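You operate a simulated robot arm through the tools that you are given. There is no shell and no other tool. Be economical: measure what you need, move in short steps, check, and stop when the job is done.

You are at the controls of a simulated two-armed robot. One attempt, no reset.

Task
Stack the can that says "lime" from the top of table marked lanes on top of the can labelled "berry". Fetch the can marked lot brick and stand it on the shelf of table marked lanes. Stack the can labelled "peach" from the top of table marked multipacks on top of the can that says "plain". Do these in any order. Set down upright: can marked lot brick.

It is judged by the outcome, as a careful person would: the job done as asked, and still so three seconds after it is handed in. It fails if anything else is knocked over, pushed out of place, dropped, spilled or broken.

Robot
Two 6-joint arms with two-finger parallel grippers on one trunk, on a base that drives. Base frame: it is fixed to the floor where the robot stands at the start and does not move with it; the origin is under the middle of the robot, x ahead of it, y to its left, z up; the surface under the hand at the start is at about z = 84. Readings come in cm, rad, newtons and seconds.
The left shoulder is at the start at [6, 18.7, 122.2], the right one opposite. With the tool pointing down near the work surface each hand reaches from about 10 to 60 cm from the robot's upright axis, wherever it stands, measured 20 degrees to its own side. Places, roughly: can marked lot dune, can marked spare with green b [50, -150, 100]; shelf of table marked lanes [60, 70, 30]. Payload 1.57 kg a hand.
The tool frame of a hand sits at the grasp point between the pads (the TCP): z along the fingers, y along the line on which they close. The tips reach 3 cm beyond it. The gripper opens to 11 cm. The fingers are 2.4 cm wide and 1.2 cm thick; the gripper's body (4.8 by 11.2 cm) begins 7.8 cm behind the TCP.
Orientation is that of the tool frame in the base frame, as a unit quaternion [w, x, y, z]. With the fingers straight down and closing along the base's y, the tool's x points along the base's -x, its y along +y and its z along -z.

Tools
- The arms move only by the tool arm_command. It takes "left_steps", "right_steps" or both (then of equal length, played together; a hand with none holds still); each is a list of rows, each an object of numbers (a shift or turn left out is 0, a gripper value left out holds the last): "dx", "dy", "dz": the shift along the tool's x, y, z in m; "rx", "ry", "rz": the turn, a rotation vector about the tool's x, y, z in rad. In form: [{"dx": .., "dy": .., "dz": .., "rx": .., "ry": .., "rz": ..}, ...]. A call has 1 to 12 rows; each row shifts and turns the commanded pose from where the row before left it, along the tool's axes as they then stand. "left_hand" and "right_hand" are, for a hand that has rows, the closure, from 0 (fully open) to 1 (shut), set as the call begins (left out, the last holds). Rows are played at 5 a second. More than 5 cm and 0.15 rad between two rows, or a gripper value outside its range, and nothing of the call is played. Where a pose cannot be reached the arm comes as near as it can. A force on the tool above 40 N (or 10 N above the force at the start of the call, whichever is more), or a blocked arm, ends the call early, and 0.2 s more pass. Each finger travels about 15.3 cm/s and halts on what it meets, pressing with about 39 N; the grip force reading is that of the motor and also rises with nothing between the fingers. The clock runs only during rows and for 0.2 s after the last one: add rows that do not move to give the fingers time. It gives the time, the measured TCP pose, the force on the tool (base axes), the opening and the grip force at its end, in the units of the frame above (readings bear some noise), with the torque about the TCP (base axes, N m) and any sound that the robot's microphone picked up, and new pictures: "views" is both (left out), scene, wrist or none (wrist: the cameras of the hands that moved).
- Cameras (640 x 400 px; columns grow to the right, rows downward): "scene" is now at [0.05, 4.03, 175.43]; the picture's right is [0.54, -0.84, 0.00], its down [-0.70, -0.45, -0.55] and it looks along [0.47, 0.30, -0.83] (base axes); focal length 275 px, centre (320, 200). "left" rides on the left gripper at [7, -1.6, -14.1] in its tool frame; the picture's right is [0.23, 0.97, 0.00], its down [-0.86, 0.20, -0.48] and it looks along [-0.47, 0.11, 0.88] (tool axes); focal length 222 px, centre (320, 200). "right" rides on the right gripper at [7, 1.6, -14.1] in its tool frame; the picture's right is [-0.23, 0.97, 0.00], its down [-0.86, -0.20, -0.48] and it looks along [-0.47, -0.11, 0.88] (tool axes); focal length 222 px, centre (320, 200). There is no depth. A picture from a camera that has moved, and an enlarged one, comes with that camera's place and axes in the base frame and with its lens.
- lift_body(by): slides the trunk up (or, below 0, down) by that many cm; the arms and the scene camera ride with it, the base frame stays. It gives what a move gives, with no picture.
- steer(legs): drives the robot by 1 to 6 legs, each [ahead, left, turn to the left] in cm, cm and rad, along the robot's own axes; the way and the turn of a leg run together, so that a leg with both is an arc; at most 150 cm and 3.142 rad a leg. The arms and the cameras ride along, it lands a little off, and it stops where it bumps. It gives what a move gives, and a new picture of the scene camera.
- aim_head(pan, tilt): turns the head with the scene camera to pan (to the left, within 1.501 rad either way) and tilt (down, from -0.506 to 1.204), counted from straight ahead of the robot. It gives what a move gives, and a new picture of the scene camera.
- enlarge(camera, box): a new picture of the part [left, top, right, bottom] of that camera's present view, enlarged. The clock stands still meanwhile.
- finish_job(): hands the job in; it is judged then, once.

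Work in short steps. Places have to be worked out from the pictures, the camera data and where the tool is seen: move nearer, look again, correct. Check each grasp and each placing, and mend what went wrong. You have 165 turns and 260 pictures in all, those below and enlarged ones among them. Open the grippers and draw the arms clear of the work before you hand the job in, unless the task says otherwise; then end with one line.

The tools are called after "Emit:" by a JSON object that holds its "fn" and its "kwargs". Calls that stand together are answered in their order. arm_command: Moves the arms, as the interface text tells. Its arguments: {"type":"object","properties":{"left_steps":{"type":"array"},"left_hand":{"type":"number"},"right_steps":{"type":"array"},"right_hand":{"type":"number"},"views":{"type":"string","enum":["both","scene","wrist","none"]}},"required":[]} The other tools are called the same way: lift_body (by) slides the trunk up or down; steer (legs) drives the base; aim_head (pan, tilt) turns the head that bears the scene camera; enlarge (camera, box) takes an enlarged picture of a part of a camera's view; finish_job () hands the job in.

At the start:

```text
t: 0.0
left_tcp_pos: [27.81, 36.34, 118.58]
left_ee_rot: [0.001, 0.001, 1.0, 0.001]
left_wrist_force: [0.1, -0.2, 0.5]
left_moment: [-0.01, 0.03, -0.02]
left_finger_gap: 10.97
left_gripper_force: 0.2
right_tcp_pos: [34.12, 4.06, 124.03]
right_ee_rot: [0.0, 0.0, 1.0, 0.0]
right_wrist_force: [-0.9, -0.4, -0.4]
right_moment: [0.0, -0.01, 0.01]
right_finger_gap: 10.99
right_gripper_force: 0.1
trunk travel left (down, up): [-85.0, 14.0]
robot x, y, heading: [-0.23, 0.03, -0.001]
head pan, tilt: [0.571, 0.986]
```

scene: 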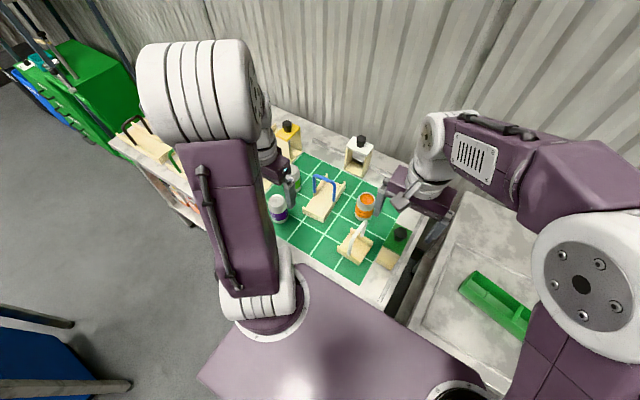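
right: 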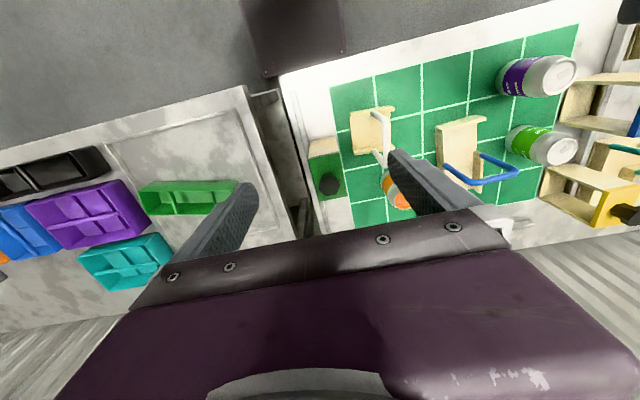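
left: 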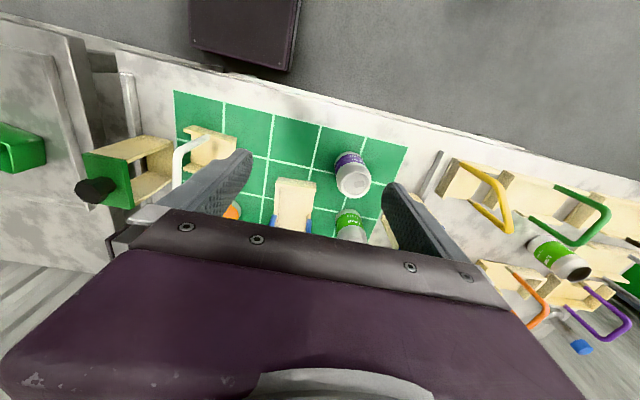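

The first pictures show a table with a green grid mat, with cans and wooden blocks on it. I'll look around with the head to find the tables and their marks.

Emit:
{"fn": "aim_head", "kwargs": {"pan": 1.2, "tilt": 0.6}}

Emit:
{"fn": "aim_head", "kwargs": {"pan": 0.0, "tilt": 0.7}}

Emit:
{"fn": "aim_head", "kwargs": {"pan": -1.1, "tilt": 0.6}}

```text
t: 1.0
left_tcp_pos: [27.7, 36.25, 118.53]
left_ee_rot: [0.0, 0.0, 1.0, 0.0]
left_wrist_force: [-0.6, -0.6, -0.3]
left_moment: [-0.01, 0.01, 0.0]
left_finger_gap: 11.0
left_gripper_force: 0.2
right_tcp_pos: [34.13, 4.07, 123.97]
right_ee_rot: [0.0, 0.0, 1.0, -0.001]
right_wrist_force: [-0.8, 0.5, 0.0]
right_moment: [0.0, 0.0, 0.0]
right_finger_gap: 11.01
right_gripper_force: 0.0
trunk travel left (down, up): [-85.0, 14.0]
robot x, y, heading: [-0.36, -0.21, 0.001]
head pan, tilt: [1.201, 0.6]
camera scene: at [-2.69, 8.45, 178.53], right [0.93, -0.36, 0.0], down [-0.2, -0.53, -0.82], along [0.3, 0.77, -0.57], focal length 275 px, centre (320, 200)
```

scene: 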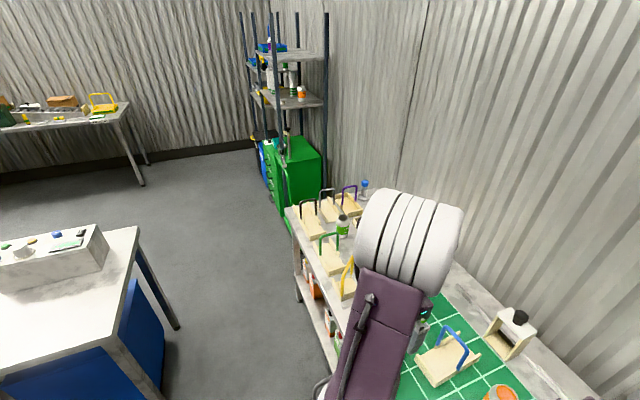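

```text
t: 2.4
left_tcp_pos: [27.76, 36.36, 118.53]
left_ee_rot: [0.0, 0.0, 1.0, 0.0]
left_wrist_force: [-0.8, 0.3, 0.5]
left_moment: [-0.02, 0.02, -0.01]
left_finger_gap: 11.01
left_gripper_force: 0.2
right_tcp_pos: [34.06, 4.15, 123.97]
right_ee_rot: [0.0, 0.0, 1.0, 0.0]
right_wrist_force: [0.2, -0.3, 0.0]
right_moment: [-0.03, -0.01, -0.03]
right_finger_gap: 10.97
right_gripper_force: 0.1
trunk travel left (down, up): [-85.0, 14.0]
robot x, y, heading: [-0.16, -0.38, -0.005]
head pan, tilt: [0.0, 0.7]
camera scene: at [2.61, 0.23, 177.67], right [0.0, -1.0, 0.0], down [-0.64, 0.0, -0.76], along [0.76, 0.0, -0.64], focal length 275 px, centre (320, 200)
```

scene: 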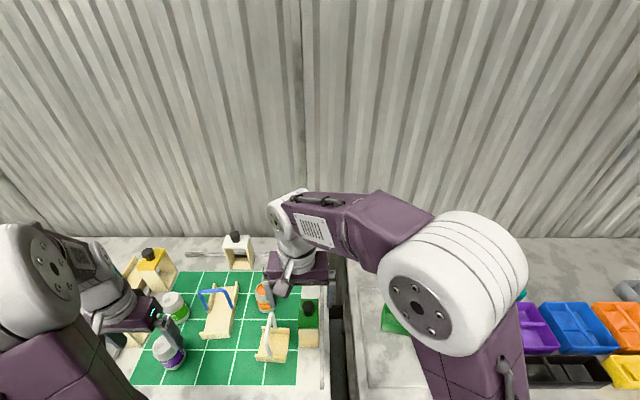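

```text
t: 3.8
left_tcp_pos: [27.73, 36.31, 118.62]
left_ee_rot: [0.0, 0.0, 1.0, 0.0]
left_wrist_force: [-1.5, 0.4, -0.7]
left_moment: [0.01, -0.02, 0.0]
left_finger_gap: 10.98
left_gripper_force: 0.0
right_tcp_pos: [34.09, 4.01, 123.97]
right_ee_rot: [0.0, 0.0, 1.0, 0.0]
right_wrist_force: [0.5, 0.3, 0.0]
right_moment: [0.0, -0.01, -0.01]
right_finger_gap: 10.98
right_gripper_force: 0.1
trunk travel left (down, up): [-85.0, 14.0]
robot x, y, heading: [0.29, 0.14, -0.001]
head pan, tilt: [-1.1, 0.6]
camera scene: at [-1.87, -7.65, 178.53], right [-0.89, -0.45, 0.0], down [-0.26, 0.5, -0.83], along [0.38, -0.73, -0.56], focal length 275 px, centre (320, 200)
```

scene: 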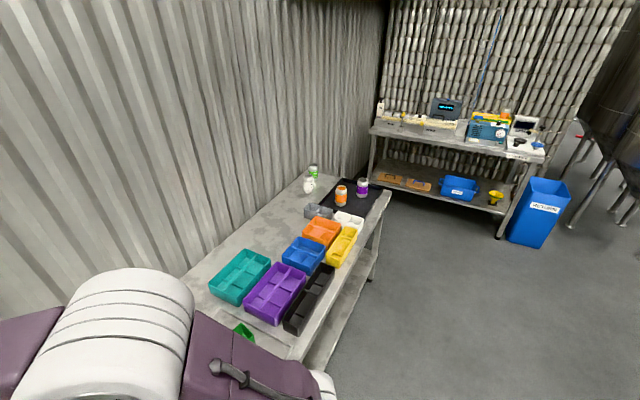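

There are several tables, so I'll enlarge the parts of these views that may carry marks.

Emit:
{"fn": "enlarge", "kwargs": {"camera": "scene", "box": [270, 150, 400, 250]}}

Emit:
{"fn": "enlarge", "kwargs": {"camera": "scene", "box": [360, 60, 580, 250]}}

Emit:
{"fn": "enlarge", "kwargs": {"camera": "left", "box": [330, 130, 640, 350]}}

Emit:
{"fn": "enlarge", "kwargs": {"camera": "right", "box": [340, 20, 640, 220]}}

```text
4.00 times, centred on (335, 200) of scene
camera zoom: at [-1.87, -7.65, 178.53], right [-0.89, -0.45, 0.0], down [-0.26, 0.5, -0.83], along [0.38, -0.73, -0.56], focal length 1100 px, centre (260, 200)
```

zoom: 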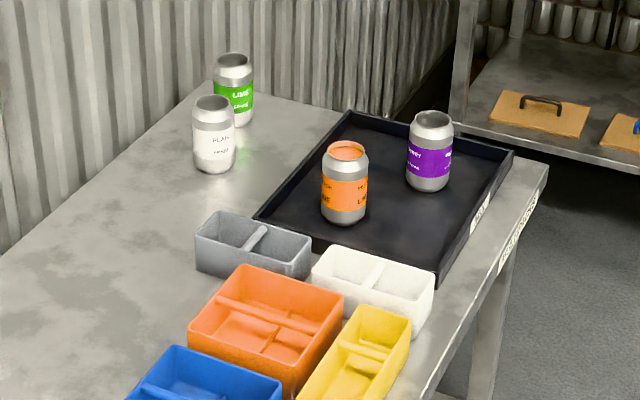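

```text
2.11 times, centred on (470, 155) of scene
camera zoom: at [-1.87, -7.65, 178.53], right [-0.89, -0.45, 0.0], down [-0.26, 0.5, -0.83], along [0.38, -0.73, -0.56], focal length 579 px, centre (4, 295)
```

zoom: 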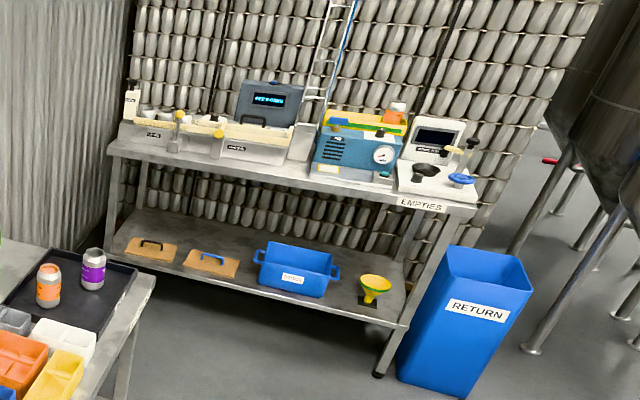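

```text
1.82 times, centred on (485, 240) of left
camera zoom: at [20.7, 34.81, 132.59], right [-0.23, 0.97, 0.0], down [0.86, 0.2, 0.48], along [0.47, 0.11, -0.88], focal length 404 px, centre (20, 127)
```

zoom: 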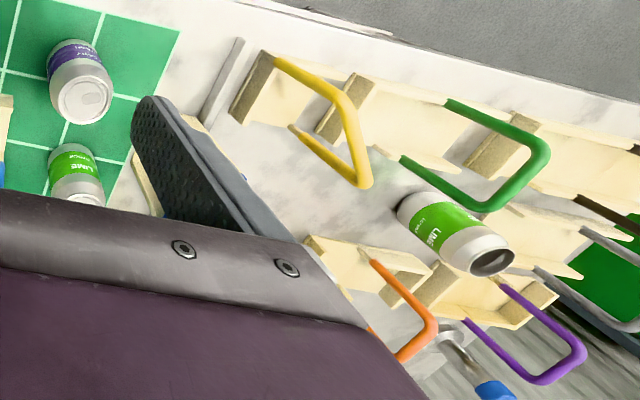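

```text
2.00 times, centred on (490, 120) of right
camera zoom: at [27.24, 5.82, 138.06], right [0.23, 0.97, 0.0], down [0.86, -0.2, 0.48], along [0.47, -0.11, -0.88], focal length 444 px, centre (-20, 360)
```

zoom: 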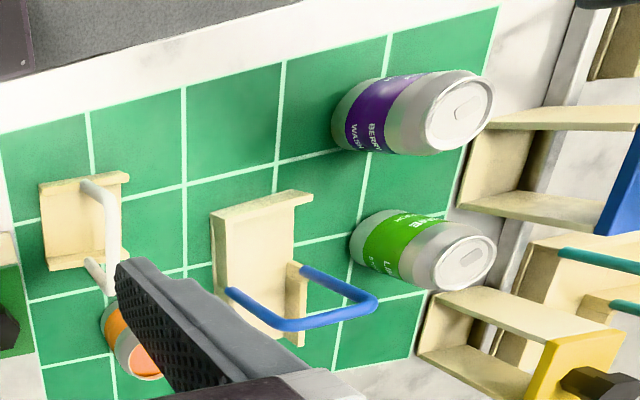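

Emit:
{"fn": "enlarge", "kwargs": {"camera": "scene", "box": [340, 170, 400, 230]}}

Emit:
{"fn": "enlarge", "kwargs": {"camera": "scene", "box": [300, 160, 375, 210]}}

Emit:
{"fn": "aim_head", "kwargs": {"pan": 1.0, "tilt": 1.1}}

```text
6.67 times, centred on (370, 200) of scene
camera zoom: at [-1.87, -7.65, 178.53], right [-0.89, -0.45, 0.0], down [-0.26, 0.5, -0.83], along [0.38, -0.73, -0.56], focal length 1833 px, centre (-13, 200)
```

zoom: 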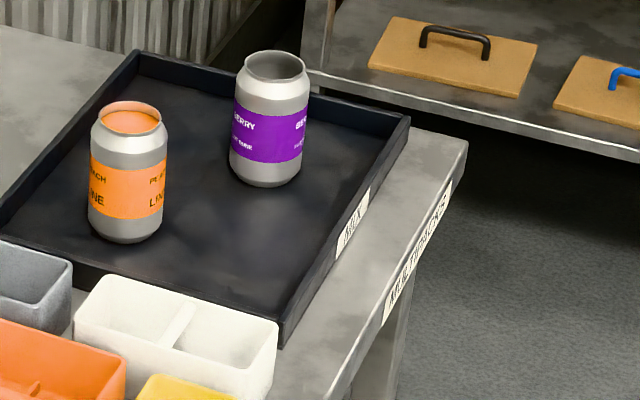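

```text
8.00 times, centred on (338, 185) of scene
camera zoom: at [-1.87, -7.65, 178.53], right [-0.89, -0.45, 0.0], down [-0.26, 0.5, -0.83], along [0.38, -0.73, -0.56], focal length 2200 px, centre (180, 320)
```

zoom: 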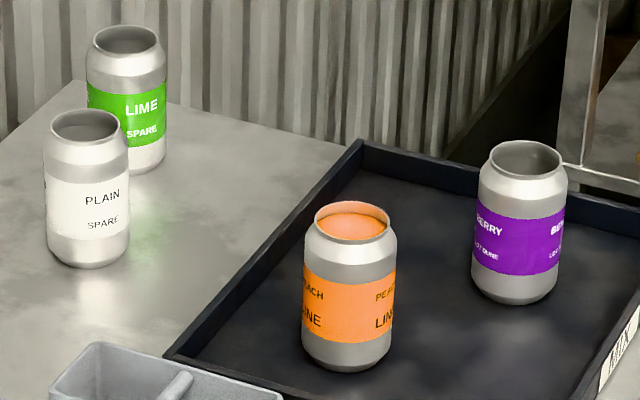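

```text
t: 5.8
left_tcp_pos: [27.77, 36.27, 118.58]
left_ee_rot: [-0.001, 0.0, 1.0, 0.001]
left_wrist_force: [0.0, 0.6, -0.7]
left_moment: [0.01, 0.03, 0.0]
left_finger_gap: 10.99
left_gripper_force: 0.1
right_tcp_pos: [34.14, 4.1, 123.95]
right_ee_rot: [0.0, -0.001, 1.0, 0.0]
right_wrist_force: [0.2, 0.9, 0.1]
right_moment: [0.01, -0.01, 0.03]
right_finger_gap: 10.99
right_gripper_force: 0.0
trunk travel left (down, up): [-85.0, 14.0]
robot x, y, heading: [0.06, 0.07, -0.006]
head pan, tilt: [1.0, 1.1]
camera scene: at [-2.48, 5.53, 174.67], right [0.84, -0.54, 0.0], down [-0.48, -0.75, -0.45], along [0.25, 0.38, -0.89], focal length 275 px, centre (320, 200)
```

scene: 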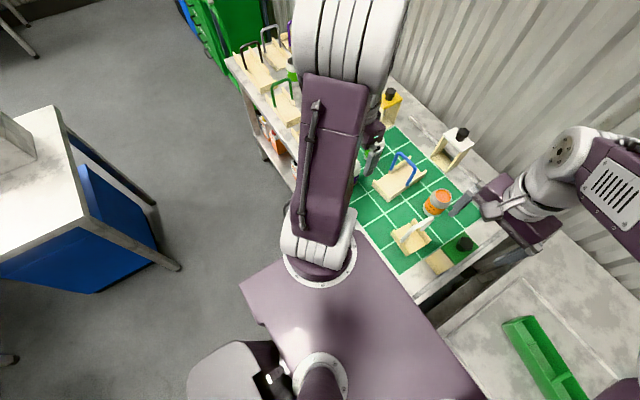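

The right table has berry (lot dune), peach (line), plain (spare) and lime (spare). I'll back off a little so I can read the table marks, the shelf and the mat cans.

Emit:
{"fn": "steer", "kwargs": {"legs": [[-50, 0, 0]]}}

Emit:
{"fn": "aim_head", "kwargs": {"pan": 0.6, "tilt": 0.7}}

```text
t: 8.7
left_tcp_pos: [-21.87, 36.32, 118.63]
left_ee_rot: [-0.001, -0.004, 1.0, 0.0]
left_wrist_force: [1.4, -0.8, 0.6]
left_moment: [-0.01, -0.01, 0.0]
left_finger_gap: 11.01
left_gripper_force: 0.1
right_tcp_pos: [-15.2, 4.17, 123.97]
right_ee_rot: [-0.002, -0.002, 1.0, 0.0]
right_wrist_force: [0.9, 0.1, 0.2]
right_moment: [0.0, -0.02, -0.02]
right_finger_gap: 11.0
right_gripper_force: 0.0
trunk travel left (down, up): [-85.0, 14.0]
robot x, y, heading: [-49.41, -0.04, 0.006]
head pan, tilt: [1.0, 1.1]
camera scene: at [-51.79, 5.37, 174.67], right [0.84, -0.54, 0.0], down [-0.48, -0.75, -0.45], along [0.24, 0.38, -0.89], focal length 275 px, centre (320, 200)
```

scene: 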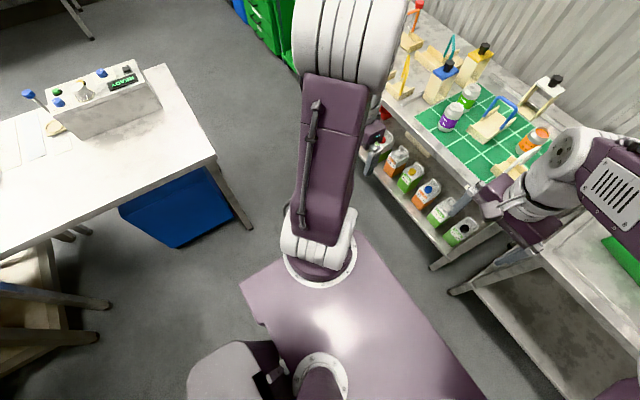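

```text
t: 9.5
left_tcp_pos: [-21.92, 36.34, 118.59]
left_ee_rot: [0.0, -0.004, 1.0, 0.0]
left_wrist_force: [-0.2, 0.7, -0.1]
left_moment: [-0.02, -0.01, 0.02]
left_finger_gap: 10.99
left_gripper_force: 0.2
right_tcp_pos: [-15.42, 4.2, 124.02]
right_ee_rot: [0.0, -0.003, 1.0, 0.0]
right_wrist_force: [-0.1, 0.1, -0.3]
right_moment: [-0.01, 0.0, -0.01]
right_finger_gap: 11.01
right_gripper_force: 0.1
trunk travel left (down, up): [-85.0, 14.0]
robot x, y, heading: [-49.2, -0.21, 0.008]
head pan, tilt: [0.6, 0.7]
camera scene: at [-48.51, 4.87, 177.66], right [0.57, -0.82, 0.0], down [-0.53, -0.37, -0.76], along [0.63, 0.44, -0.64], focal length 275 px, centre (320, 200)
```

scene: 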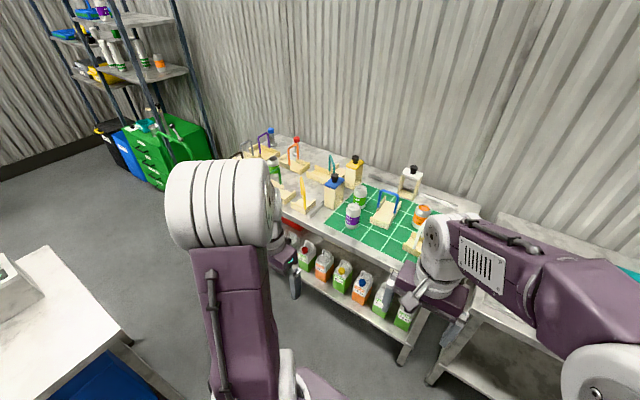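

Emit:
{"fn": "enlarge", "kwargs": {"camera": "scene", "box": [320, 150, 450, 260]}}

Emit:
{"fn": "enlarge", "kwargs": {"camera": "scene", "box": [230, 120, 350, 220]}}

Emit:
{"fn": "enlarge", "kwargs": {"camera": "scene", "box": [270, 200, 440, 350]}}

Emit:
{"fn": "enlarge", "kwargs": {"camera": "scene", "box": [30, 0, 210, 110]}}

```text
3.64 times, centred on (385, 205) of scene
camera zoom: at [-48.51, 4.87, 177.66], right [0.57, -0.82, 0.0], down [-0.53, -0.37, -0.76], along [0.63, 0.44, -0.64], focal length 1000 px, centre (84, 182)
```

zoom: 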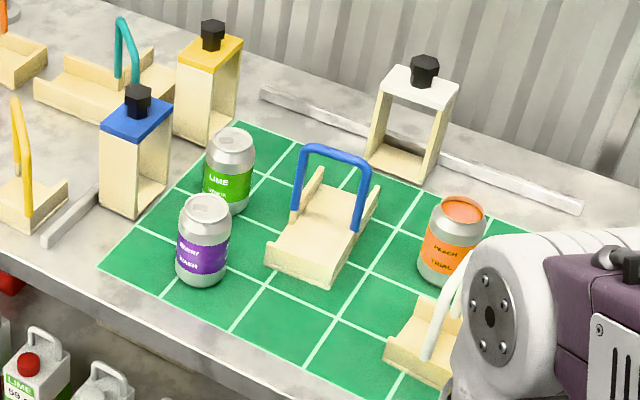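

```text
4.00 times, centred on (290, 170) of scene
camera zoom: at [-48.51, 4.87, 177.66], right [0.57, -0.82, 0.0], down [-0.53, -0.37, -0.76], along [0.63, 0.44, -0.64], focal length 1100 px, centre (440, 320)
```

zoom: 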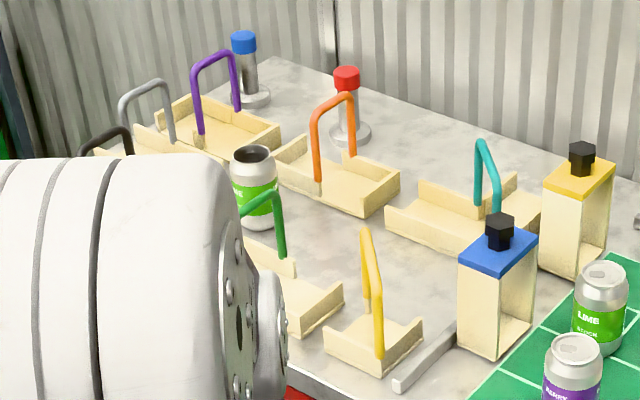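

```text
2.67 times, centred on (355, 275) of scene
camera zoom: at [-48.51, 4.87, 177.66], right [0.57, -0.82, 0.0], down [-0.53, -0.37, -0.76], along [0.63, 0.44, -0.64], focal length 733 px, centre (227, 0)
```

zoom: 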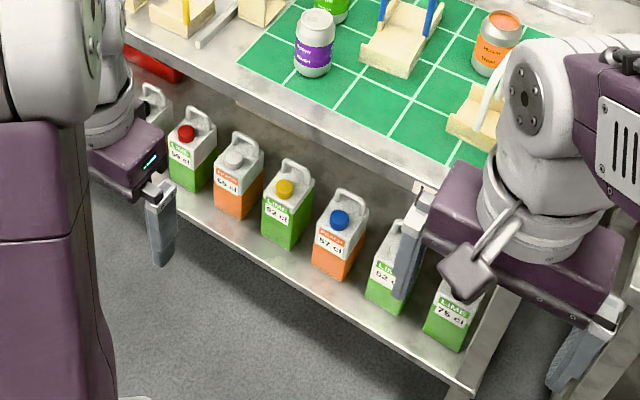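

```text
3.56 times, centred on (120, 55) of scene
camera zoom: at [-48.51, 4.87, 177.66], right [0.57, -0.82, 0.0], down [-0.53, -0.37, -0.76], along [0.63, 0.44, -0.64], focal length 978 px, centre (1031, 716)
```

zoom: 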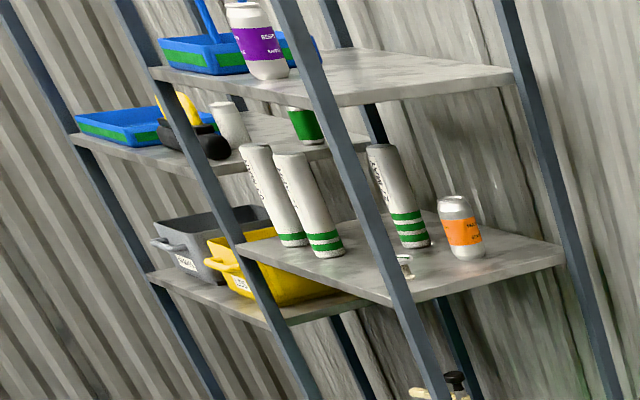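

Emit:
{"fn": "enlarge", "kwargs": {"camera": "scene", "box": [340, 180, 375, 235]}}

Emit:
{"fn": "enlarge", "kwargs": {"camera": "scene", "box": [265, 150, 290, 185]}}

Emit:
{"fn": "aim_head", "kwargs": {"pan": -0.9, "tilt": 0.5}}

```text
7.27 times, centred on (358, 208) of scene
camera zoom: at [-48.51, 4.87, 177.66], right [0.57, -0.82, 0.0], down [-0.53, -0.37, -0.76], along [0.63, 0.44, -0.64], focal length 2000 px, centre (47, 146)
```

zoom: 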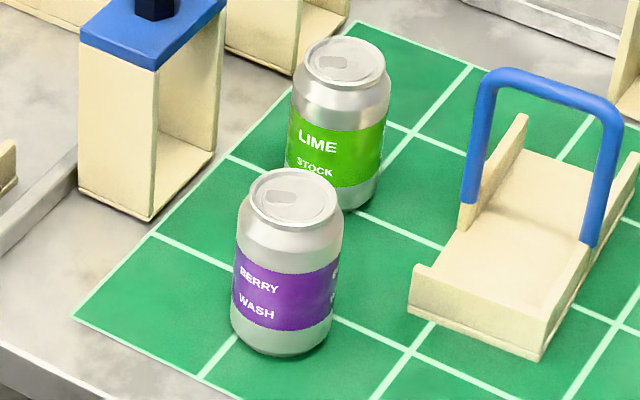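

```text
11.43 times, centred on (278, 168) of scene
camera zoom: at [-48.51, 4.87, 177.66], right [0.57, -0.82, 0.0], down [-0.53, -0.37, -0.76], along [0.63, 0.44, -0.64], focal length 3142 px, centre (806, 571)
```

zoom: 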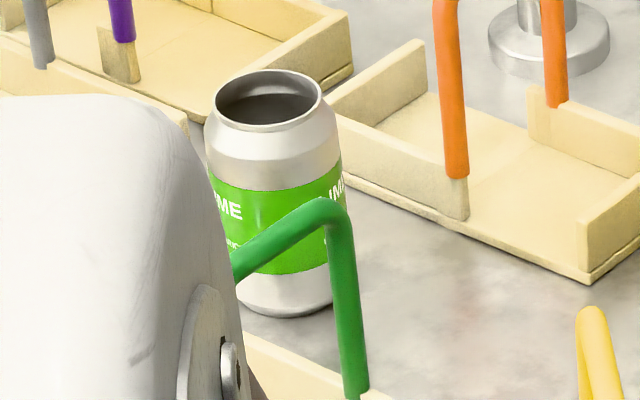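

```text
t: 11.1
left_tcp_pos: [-21.97, 36.34, 118.56]
left_ee_rot: [0.0, -0.003, 1.0, -0.001]
left_wrist_force: [0.0, -0.4, 0.0]
left_moment: [0.0, 0.0, 0.01]
left_finger_gap: 10.99
left_gripper_force: 0.1
right_tcp_pos: [-15.45, 4.08, 123.95]
right_ee_rot: [0.0, -0.003, 1.0, 0.0]
right_wrist_force: [0.2, -0.3, 0.4]
right_moment: [0.01, 0.0, -0.01]
right_finger_gap: 11.01
right_gripper_force: 0.0
trunk travel left (down, up): [-85.0, 14.0]
robot x, y, heading: [-49.54, -0.21, 0.008]
head pan, tilt: [-0.901, 0.499]
camera scene: at [-49.68, -7.05, 179.44], right [-0.78, -0.63, 0.0], down [-0.3, 0.37, -0.88], along [0.55, -0.68, -0.48], focal length 275 px, centre (320, 200)
```

scene: 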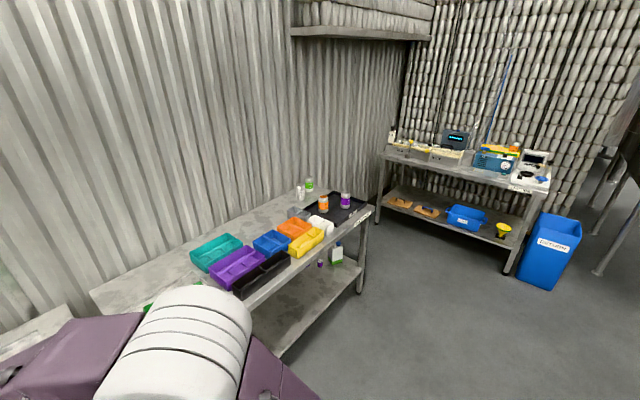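

Emit:
{"fn": "enlarge", "kwargs": {"camera": "scene", "box": [285, 170, 385, 280]}}

Emit:
{"fn": "enlarge", "kwargs": {"camera": "scene", "box": [335, 195, 385, 235]}}

Emit:
{"fn": "enlarge", "kwargs": {"camera": "scene", "box": [380, 110, 560, 250]}}

Emit:
{"fn": "aim_head", "kwargs": {"pan": 1.4, "tilt": 0.3}}

```text
3.64 times, centred on (335, 225) of scene
camera zoom: at [-49.68, -7.05, 179.44], right [-0.78, -0.63, 0.0], down [-0.3, 0.37, -0.88], along [0.55, -0.68, -0.48], focal length 1000 px, centre (266, 109)
```

zoom: 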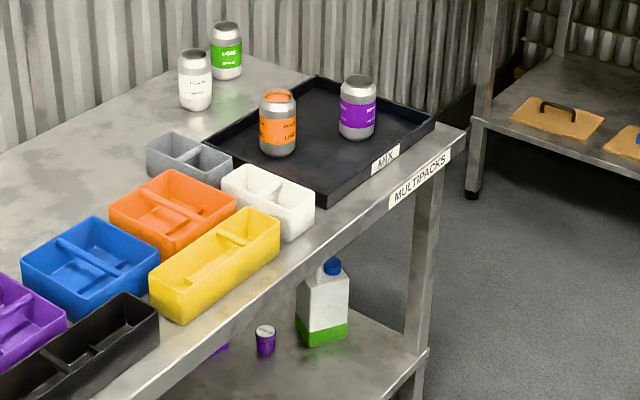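

```text
10.00 times, centred on (360, 215) of scene
camera zoom: at [-49.68, -7.05, 179.44], right [-0.78, -0.63, 0.0], down [-0.3, 0.37, -0.88], along [0.55, -0.68, -0.48], focal length 2750 px, centre (-80, 50)
```

zoom: 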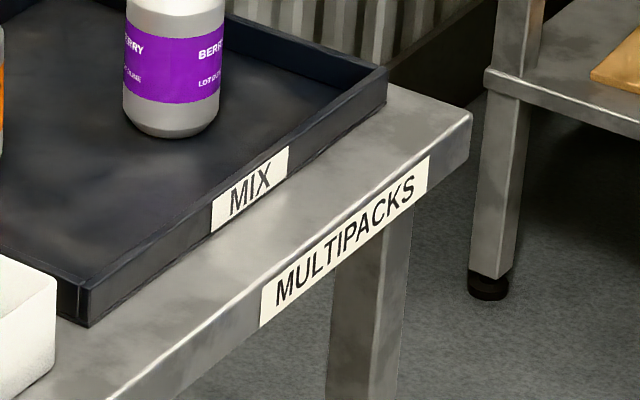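

```text
2.86 times, centred on (470, 180) of scene
camera zoom: at [-49.68, -7.05, 179.44], right [-0.78, -0.63, 0.0], down [-0.3, 0.37, -0.88], along [0.55, -0.68, -0.48], focal length 786 px, centre (-109, 257)
```

zoom: 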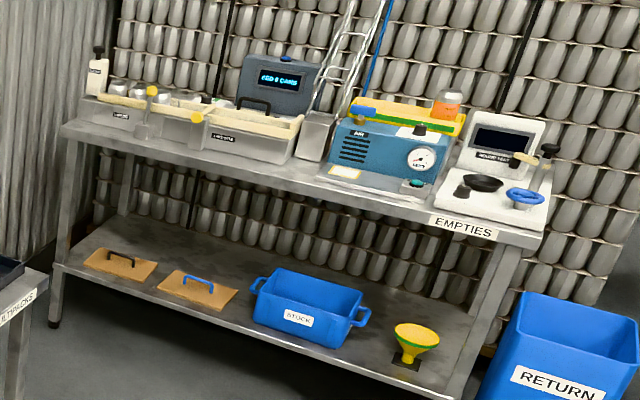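

```text
t: 13.3
left_tcp_pos: [-22.06, 36.33, 118.53]
left_ee_rot: [0.0, -0.003, 1.0, 0.001]
left_wrist_force: [0.1, 0.0, 0.1]
left_moment: [-0.02, -0.01, 0.03]
left_finger_gap: 11.01
left_gripper_force: 0.1
right_tcp_pos: [-15.38, 4.02, 123.99]
right_ee_rot: [0.0, -0.004, 1.0, 0.0]
right_wrist_force: [-0.1, -0.2, -0.4]
right_moment: [-0.01, 0.0, 0.04]
right_finger_gap: 11.02
right_gripper_force: 0.0
trunk travel left (down, up): [-85.0, 14.0]
robot x, y, heading: [-49.38, -0.2, 0.009]
head pan, tilt: [1.4, 0.3]
camera scene: at [-53.85, 9.24, 181.28], right [0.99, -0.16, 0.0], down [-0.05, -0.29, -0.96], along [0.16, 0.94, -0.3], focal length 275 px, centre (320, 200)
```

scene: 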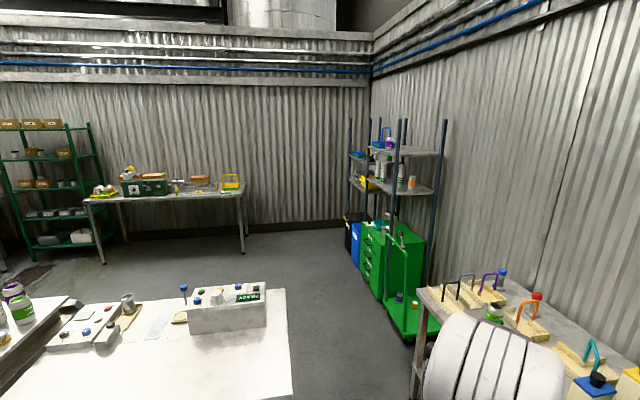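

Emit:
{"fn": "enlarge", "kwargs": {"camera": "scene", "box": [0, 270, 160, 370]}}

Emit:
{"fn": "enlarge", "kwargs": {"camera": "scene", "box": [340, 120, 450, 210]}}

Emit:
{"fn": "enlarge", "kwargs": {"camera": "scene", "box": [375, 225, 555, 345]}}

Emit:
{"fn": "enlarge", "kwargs": {"camera": "scene", "box": [80, 150, 260, 250]}}

```text
4.00 times, centred on (80, 320) of scene
camera zoom: at [-53.85, 9.24, 181.28], right [0.99, -0.16, 0.0], down [-0.05, -0.29, -0.96], along [0.16, 0.94, -0.3], focal length 1100 px, centre (1280, -280)
```

zoom: 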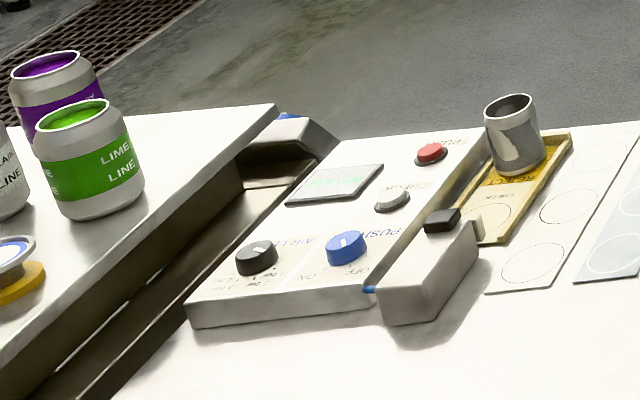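

```text
4.44 times, centred on (395, 165) of scene
camera zoom: at [-53.85, 9.24, 181.28], right [0.99, -0.16, 0.0], down [-0.05, -0.29, -0.96], along [0.16, 0.94, -0.3], focal length 1222 px, centre (-13, 356)
```

zoom: 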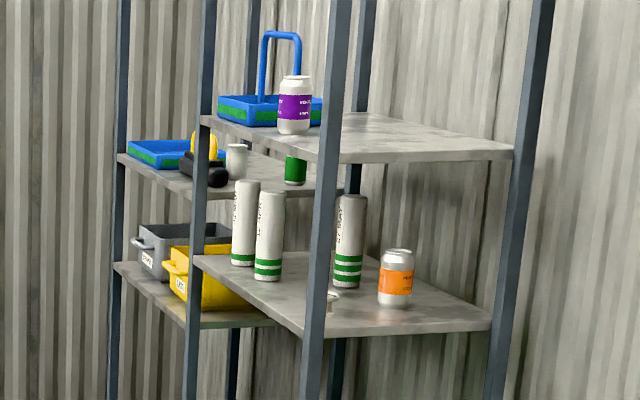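

```text
3.33 times, centred on (465, 285) of scene
camera zoom: at [-53.85, 9.24, 181.28], right [0.99, -0.16, 0.0], down [-0.05, -0.29, -0.96], along [0.16, 0.94, -0.3], focal length 917 px, centre (-163, -83)
```

zoom: 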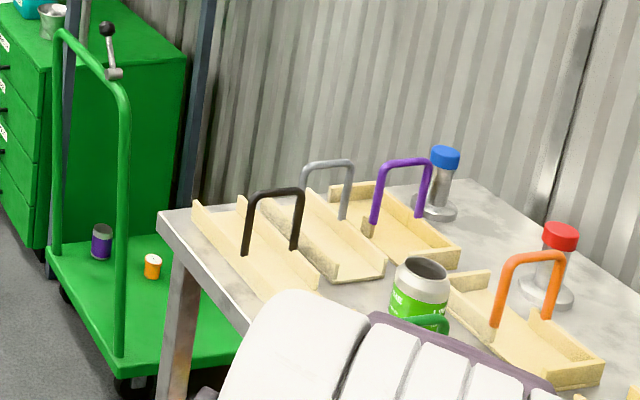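

```text
3.56 times, centred on (170, 200) of scene
camera zoom: at [-53.85, 9.24, 181.28], right [0.99, -0.16, 0.0], down [-0.05, -0.29, -0.96], along [0.16, 0.94, -0.3], focal length 978 px, centre (853, 200)
```

zoom: 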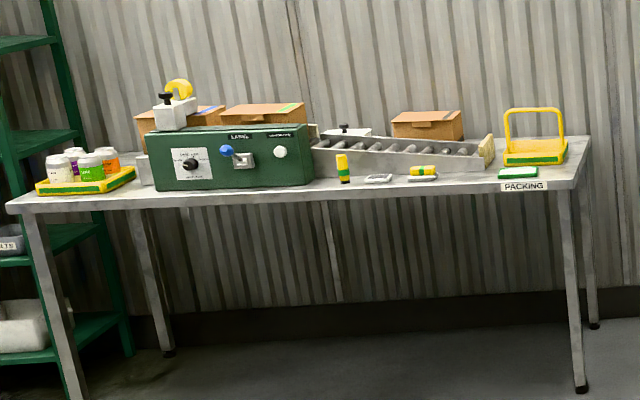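

Emit:
{"fn": "enlarge", "kwargs": {"camera": "scene", "box": [380, 130, 400, 145]}}

Emit:
{"fn": "enlarge", "kwargs": {"camera": "scene", "box": [400, 170, 420, 195]}}

Emit:
{"fn": "enlarge", "kwargs": {"camera": "scene", "box": [484, 298, 512, 326]}}

Emit:
{"fn": "enlarge", "kwargs": {"camera": "scene", "box": [395, 285, 425, 310]}}

```text
16.00 times, centred on (390, 138) of scene
camera zoom: at [-53.85, 9.24, 181.28], right [0.99, -0.16, 0.0], down [-0.05, -0.29, -0.96], along [0.16, 0.94, -0.3], focal length 4400 px, centre (-800, 1200)
```

zoom: 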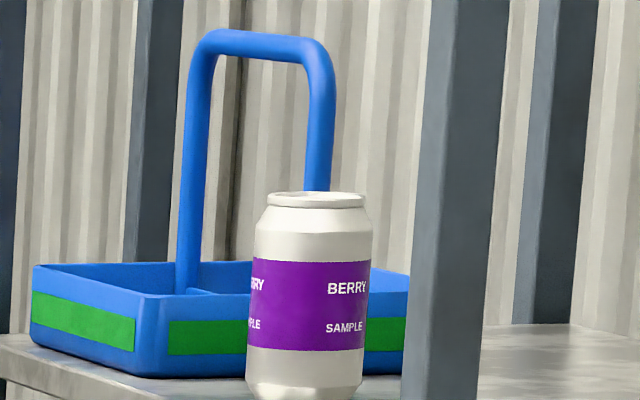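

```text
16.00 times, centred on (410, 182) of scene
camera zoom: at [-53.85, 9.24, 181.28], right [0.99, -0.16, 0.0], down [-0.05, -0.29, -0.96], along [0.16, 0.94, -0.3], focal length 4400 px, centre (-1120, 480)
```

zoom: 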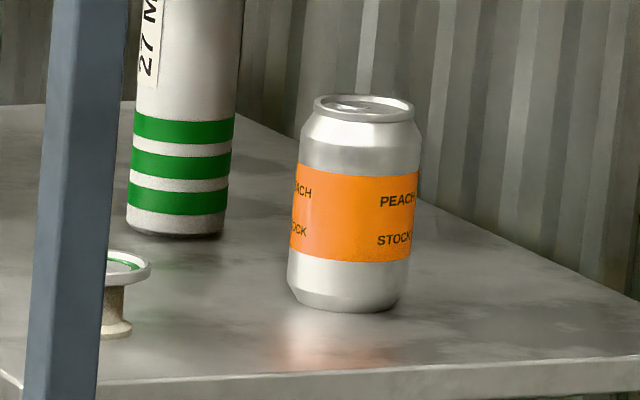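

```text
14.29 times, centred on (498, 312) of scene
camera zoom: at [-53.85, 9.24, 181.28], right [0.99, -0.16, 0.0], down [-0.05, -0.29, -0.96], along [0.16, 0.94, -0.3], focal length 3928 px, centre (-2223, -1400)
```

zoom: 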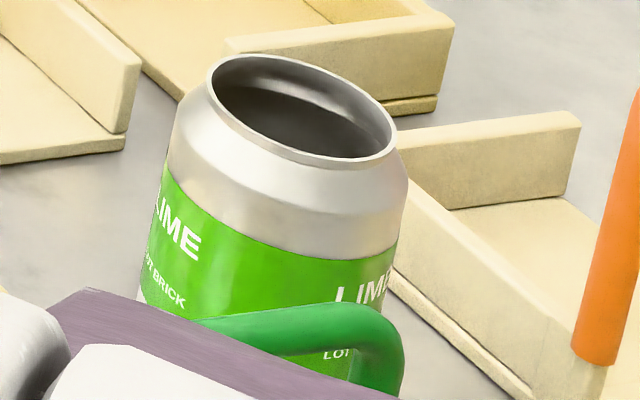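

```text
16.00 times, centred on (410, 298) of scene
camera zoom: at [-53.85, 9.24, 181.28], right [0.99, -0.16, 0.0], down [-0.05, -0.29, -0.96], along [0.16, 0.94, -0.3], focal length 4400 px, centre (-1120, -1360)
```

zoom: 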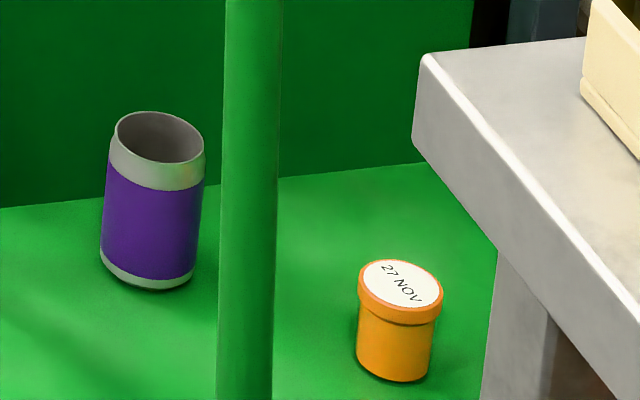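

Lot brick is the open lime can among the carriers, at about [45, 101]. The mat holds lime "stock" and berry "wash", and the right table is "multipacks". I'll lower the trunk to look at the shelf and read this table's mark.

Emit:
{"fn": "lift_body", "kwargs": {"by": -70}}

Emit:
{"fn": "aim_head", "kwargs": {"pan": 0.75, "tilt": 0.4}}

```text
refused: -70 is not a number from -40 to 40
```

```text
t: 14.3
left_tcp_pos: [-22.0, 36.33, 118.57]
left_ee_rot: [0.001, -0.004, 1.0, 0.0]
left_wrist_force: [0.8, 0.8, -0.5]
left_moment: [0.01, 0.0, 0.01]
left_finger_gap: 10.98
left_gripper_force: 0.0
right_tcp_pos: [-15.42, 4.25, 123.97]
right_ee_rot: [0.0, -0.004, 1.0, 0.001]
right_wrist_force: [-0.2, -1.0, 0.2]
right_moment: [-0.01, -0.03, 0.0]
right_finger_gap: 11.0
right_gripper_force: 0.2
trunk travel left (down, up): [-85.0, 14.0]
robot x, y, heading: [-49.6, -0.37, 0.004]
head pan, tilt: [0.75, 0.4]
camera scene: at [-48.67, 6.4, 180.36], right [0.69, -0.73, 0.0], down [-0.28, -0.27, -0.92], along [0.67, 0.63, -0.39], focal length 275 px, centre (320, 200)
```

scene: 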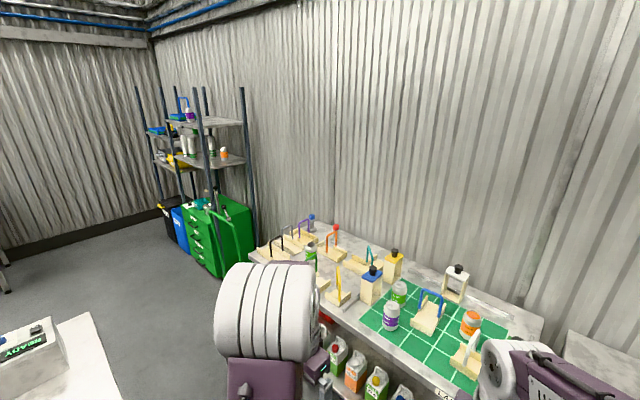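

The mark "LA..." shows at the right end of the front edge, so this is lanes. I'll lower the trunk in two steps.

Emit:
{"fn": "lift_body", "kwargs": {"by": -35}}

Emit:
{"fn": "lift_body", "kwargs": {"by": -35}}

Emit:
{"fn": "aim_head", "kwargs": {"pan": 0.75, "tilt": 0.4}}

```text
t: 17.7
left_tcp_pos: [-21.98, 36.37, 83.64]
left_ee_rot: [0.0, -0.004, 1.0, 0.001]
left_wrist_force: [0.4, -0.1, 0.4]
left_moment: [0.0, 0.03, -0.03]
left_finger_gap: 11.03
left_gripper_force: 0.0
right_tcp_pos: [-15.51, 4.16, 89.12]
right_ee_rot: [0.0, -0.003, 1.0, -0.001]
right_wrist_force: [0.7, 0.6, -0.1]
right_moment: [-0.01, 0.0, -0.04]
right_finger_gap: 10.99
right_gripper_force: 0.1
trunk travel left (down, up): [-50.0, 49.0]
robot x, y, heading: [-49.3, -0.12, 0.002]
head pan, tilt: [0.75, 0.4]
```

```text
t: 21.1
left_tcp_pos: [-21.91, 36.35, 48.66]
left_ee_rot: [0.0, -0.002, 1.0, 0.0]
left_wrist_force: [-0.2, -0.1, -0.7]
left_moment: [0.02, 0.03, 0.02]
left_finger_gap: 11.01
left_gripper_force: 0.1
right_tcp_pos: [-15.39, 4.03, 53.97]
right_ee_rot: [0.0, -0.003, 1.0, 0.0]
right_wrist_force: [0.0, 0.0, 0.2]
right_moment: [0.02, -0.01, 0.01]
right_finger_gap: 11.01
right_gripper_force: 0.1
trunk travel left (down, up): [-15.0, 84.0]
robot x, y, heading: [-49.46, -0.11, 0.004]
head pan, tilt: [0.75, 0.4]
```

```text
t: 21.7
left_tcp_pos: [-21.98, 36.35, 48.55]
left_ee_rot: [0.0, -0.004, 1.0, 0.001]
left_wrist_force: [-0.4, 0.7, 0.2]
left_moment: [0.0, 0.0, 0.01]
left_finger_gap: 11.0
left_gripper_force: 0.0
right_tcp_pos: [-15.42, 4.12, 53.95]
right_ee_rot: [0.0, -0.004, 1.0, -0.001]
right_wrist_force: [0.3, -0.1, 0.0]
right_moment: [0.0, 0.0, 0.03]
right_finger_gap: 10.97
right_gripper_force: 0.1
trunk travel left (down, up): [-15.0, 84.0]
robot x, y, heading: [-49.58, -0.02, 0.002]
head pan, tilt: [0.75, 0.4]
camera scene: at [-48.65, 6.39, 110.36], right [0.69, -0.73, 0.0], down [-0.28, -0.27, -0.92], along [0.67, 0.63, -0.39], focal length 275 px, centre (320, 200)
```

scene: 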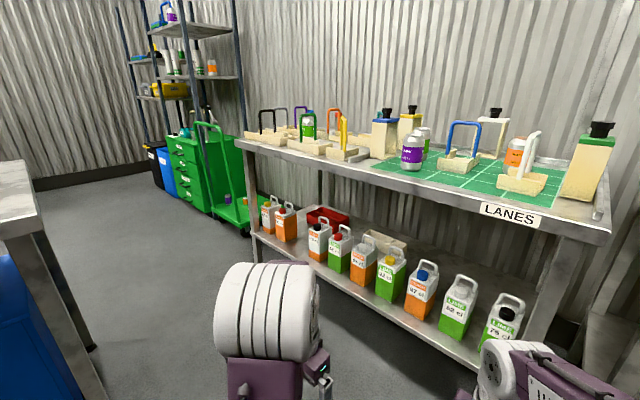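

Emit:
{"fn": "enlarge", "kwargs": {"camera": "scene", "box": [240, 160, 560, 360]}}

Emit:
{"fn": "enlarge", "kwargs": {"camera": "scene", "box": [240, 95, 400, 195]}}

Emit:
{"fn": "enlarge", "kwargs": {"camera": "scene", "box": [240, 180, 400, 280]}}

```text
2.00 times, centred on (400, 260) of scene
camera zoom: at [-48.65, 6.39, 110.36], right [0.69, -0.73, 0.0], down [-0.28, -0.27, -0.92], along [0.67, 0.63, -0.39], focal length 550 px, centre (160, 80)
```

zoom: 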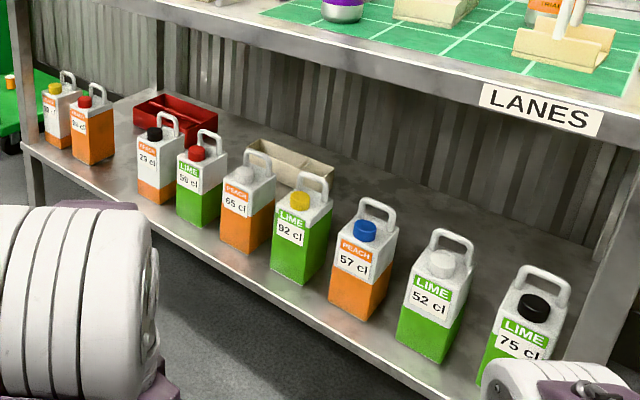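

```text
4.00 times, centred on (320, 145) of scene
camera zoom: at [-48.65, 6.39, 110.36], right [0.69, -0.73, 0.0], down [-0.28, -0.27, -0.92], along [0.67, 0.63, -0.39], focal length 1100 px, centre (320, 420)
```

zoom: 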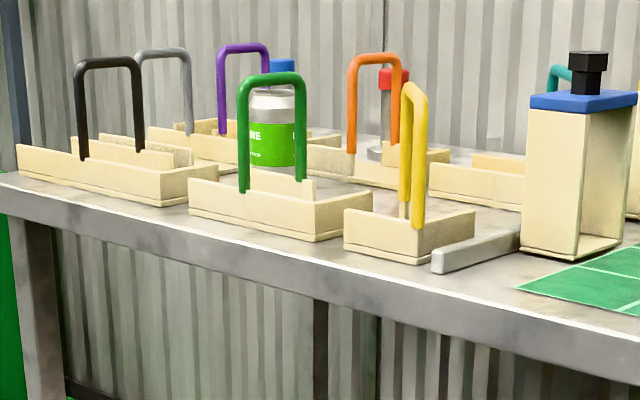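

```text
4.00 times, centred on (320, 230) of scene
camera zoom: at [-48.65, 6.39, 110.36], right [0.69, -0.73, 0.0], down [-0.28, -0.27, -0.92], along [0.67, 0.63, -0.39], focal length 1100 px, centre (320, 80)
```

zoom: 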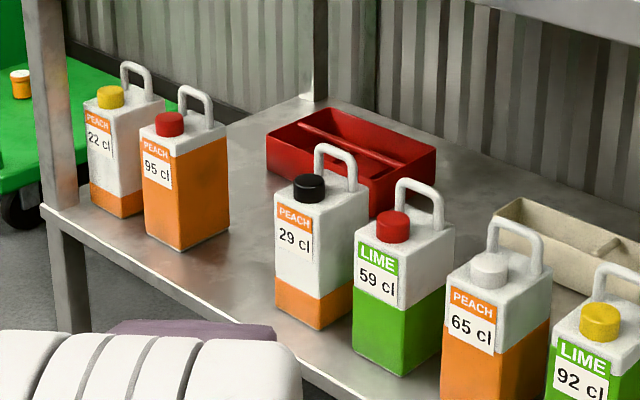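

The gap on the shelf between PEACH 95 and PEACH 29 is about 17 cm wide, centred near [34, 99], and will take the brick can. First comes the lime stack, so I raise the trunk again, shift left and drive up to the table.

Emit:
{"fn": "lift_body", "kwargs": {"by": 35}}

Emit:
{"fn": "lift_body", "kwargs": {"by": 35}}

Emit:
{"fn": "aim_head", "kwargs": {"pan": 0.3, "tilt": 0.9}}

Emit:
{"fn": "steer", "kwargs": {"legs": [[0, 30, 0], [49, 0, 0]]}}

```text
t: 25.2
left_tcp_pos: [-22.0, 36.43, 83.58]
left_ee_rot: [0.001, -0.004, 1.0, 0.0]
left_wrist_force: [-0.5, -1.1, 0.1]
left_moment: [-0.01, 0.02, 0.0]
left_finger_gap: 11.0
left_gripper_force: 0.1
right_tcp_pos: [-15.39, 4.13, 88.95]
right_ee_rot: [0.0, -0.004, 1.0, 0.0]
right_wrist_force: [-0.3, 0.4, -1.0]
right_moment: [0.0, 0.03, 0.01]
right_finger_gap: 11.04
right_gripper_force: 0.0
trunk travel left (down, up): [-50.0, 49.0]
robot x, y, heading: [-49.2, -0.24, 0.006]
head pan, tilt: [0.75, 0.4]
```

```text
t: 28.6
left_tcp_pos: [-21.88, 36.37, 118.65]
left_ee_rot: [0.001, -0.004, 1.0, 0.0]
left_wrist_force: [-0.4, -0.1, 0.8]
left_moment: [0.04, -0.02, -0.01]
left_finger_gap: 11.01
left_gripper_force: 0.1
right_tcp_pos: [-15.42, 4.17, 124.07]
right_ee_rot: [0.0, -0.003, 1.0, 0.0]
right_wrist_force: [-0.3, 0.2, -0.7]
right_moment: [-0.02, -0.02, -0.01]
right_finger_gap: 11.0
right_gripper_force: 0.0
trunk travel left (down, up): [-85.0, 14.0]
robot x, y, heading: [-49.76, -0.09, 0.002]
head pan, tilt: [0.75, 0.4]
```

```text
t: 29.5
left_tcp_pos: [-21.97, 36.3, 118.58]
left_ee_rot: [0.001, -0.003, 1.0, 0.0]
left_wrist_force: [0.1, -0.5, -1.4]
left_moment: [0.02, 0.02, 0.0]
left_finger_gap: 11.0
left_gripper_force: 0.0
right_tcp_pos: [-15.36, 4.2, 123.89]
right_ee_rot: [0.001, -0.004, 1.0, 0.0]
right_wrist_force: [0.0, -0.6, -0.6]
right_moment: [0.04, 0.0, -0.01]
right_finger_gap: 11.03
right_gripper_force: 0.0
trunk travel left (down, up): [-85.0, 14.0]
robot x, y, heading: [-49.3, -0.13, 0.003]
head pan, tilt: [0.3, 0.901]
camera scene: at [-48.2, 2.32, 176.06], right [0.3, -0.95, 0.0], down [-0.75, -0.24, -0.62], along [0.59, 0.19, -0.78], focal length 275 px, centre (320, 200)
```

scene: 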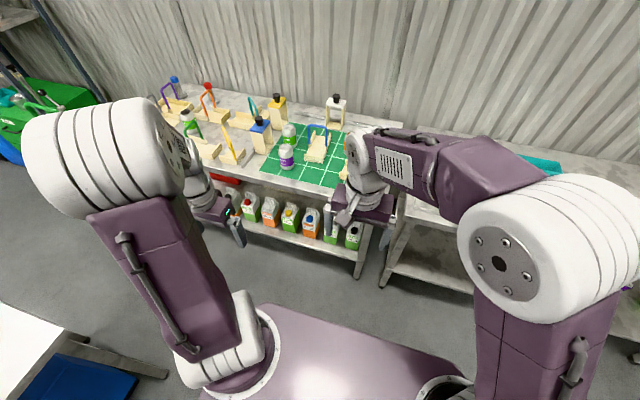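

```text
t: 34.1
left_tcp_pos: [27.32, 66.61, 118.6]
left_ee_rot: [0.0, -0.005, 1.0, 0.0]
left_wrist_force: [-0.2, -0.3, 0.7]
left_moment: [-0.02, -0.02, -0.01]
left_finger_gap: 11.02
left_gripper_force: 0.1
right_tcp_pos: [33.82, 34.64, 124.07]
right_ee_rot: [0.001, -0.005, 1.0, 0.0]
right_wrist_force: [0.0, -0.8, 1.0]
right_moment: [-0.01, -0.02, -0.01]
right_finger_gap: 11.01
right_gripper_force: 0.0
trunk travel left (down, up): [-85.0, 14.0]
robot x, y, heading: [-0.22, 30.41, 0.013]
head pan, tilt: [0.3, 0.901]
camera scene: at [1.14, 32.54, 176.06], right [0.31, -0.95, 0.0], down [-0.75, -0.24, -0.62], along [0.59, 0.19, -0.78], focal length 275 px, centre (320, 200)
```

scene: 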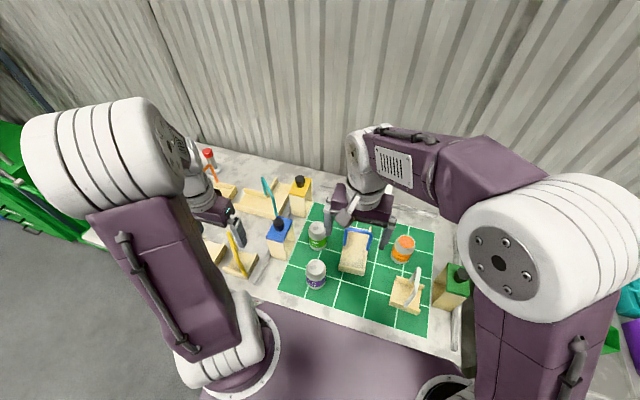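

Emit:
{"fn": "enlarge", "kwargs": {"camera": "scene", "box": [260, 190, 420, 310]}}

Emit:
{"fn": "enlarge", "kwargs": {"camera": "left", "box": [0, 0, 640, 400]}}

```text
3.33 times, centred on (340, 250) of scene
camera zoom: at [1.14, 32.54, 176.06], right [0.31, -0.95, 0.0], down [-0.75, -0.24, -0.62], along [0.59, 0.19, -0.78], focal length 917 px, centre (253, 33)
```

zoom: 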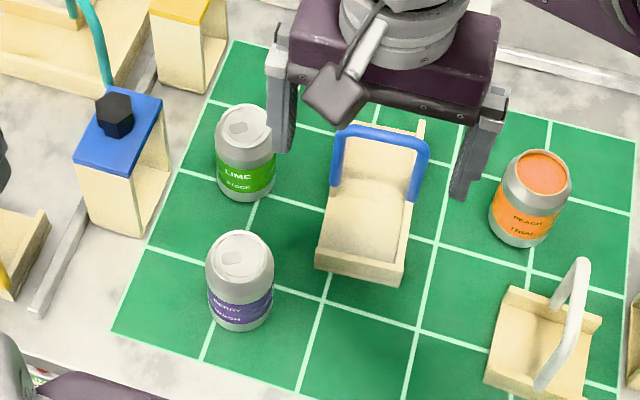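

```text
1.00 times, centred on (320, 200) of left (not enlarged: the box is as wide or as high as the picture)
camera zoom: at [20.22, 65.11, 132.62], right [-0.24, 0.97, 0.0], down [0.85, 0.21, 0.48], along [0.47, 0.11, -0.88], focal length 222 px, centre (320, 200)
```

zoom: 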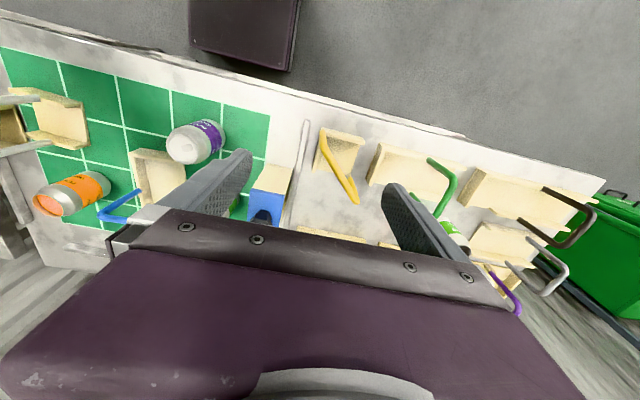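

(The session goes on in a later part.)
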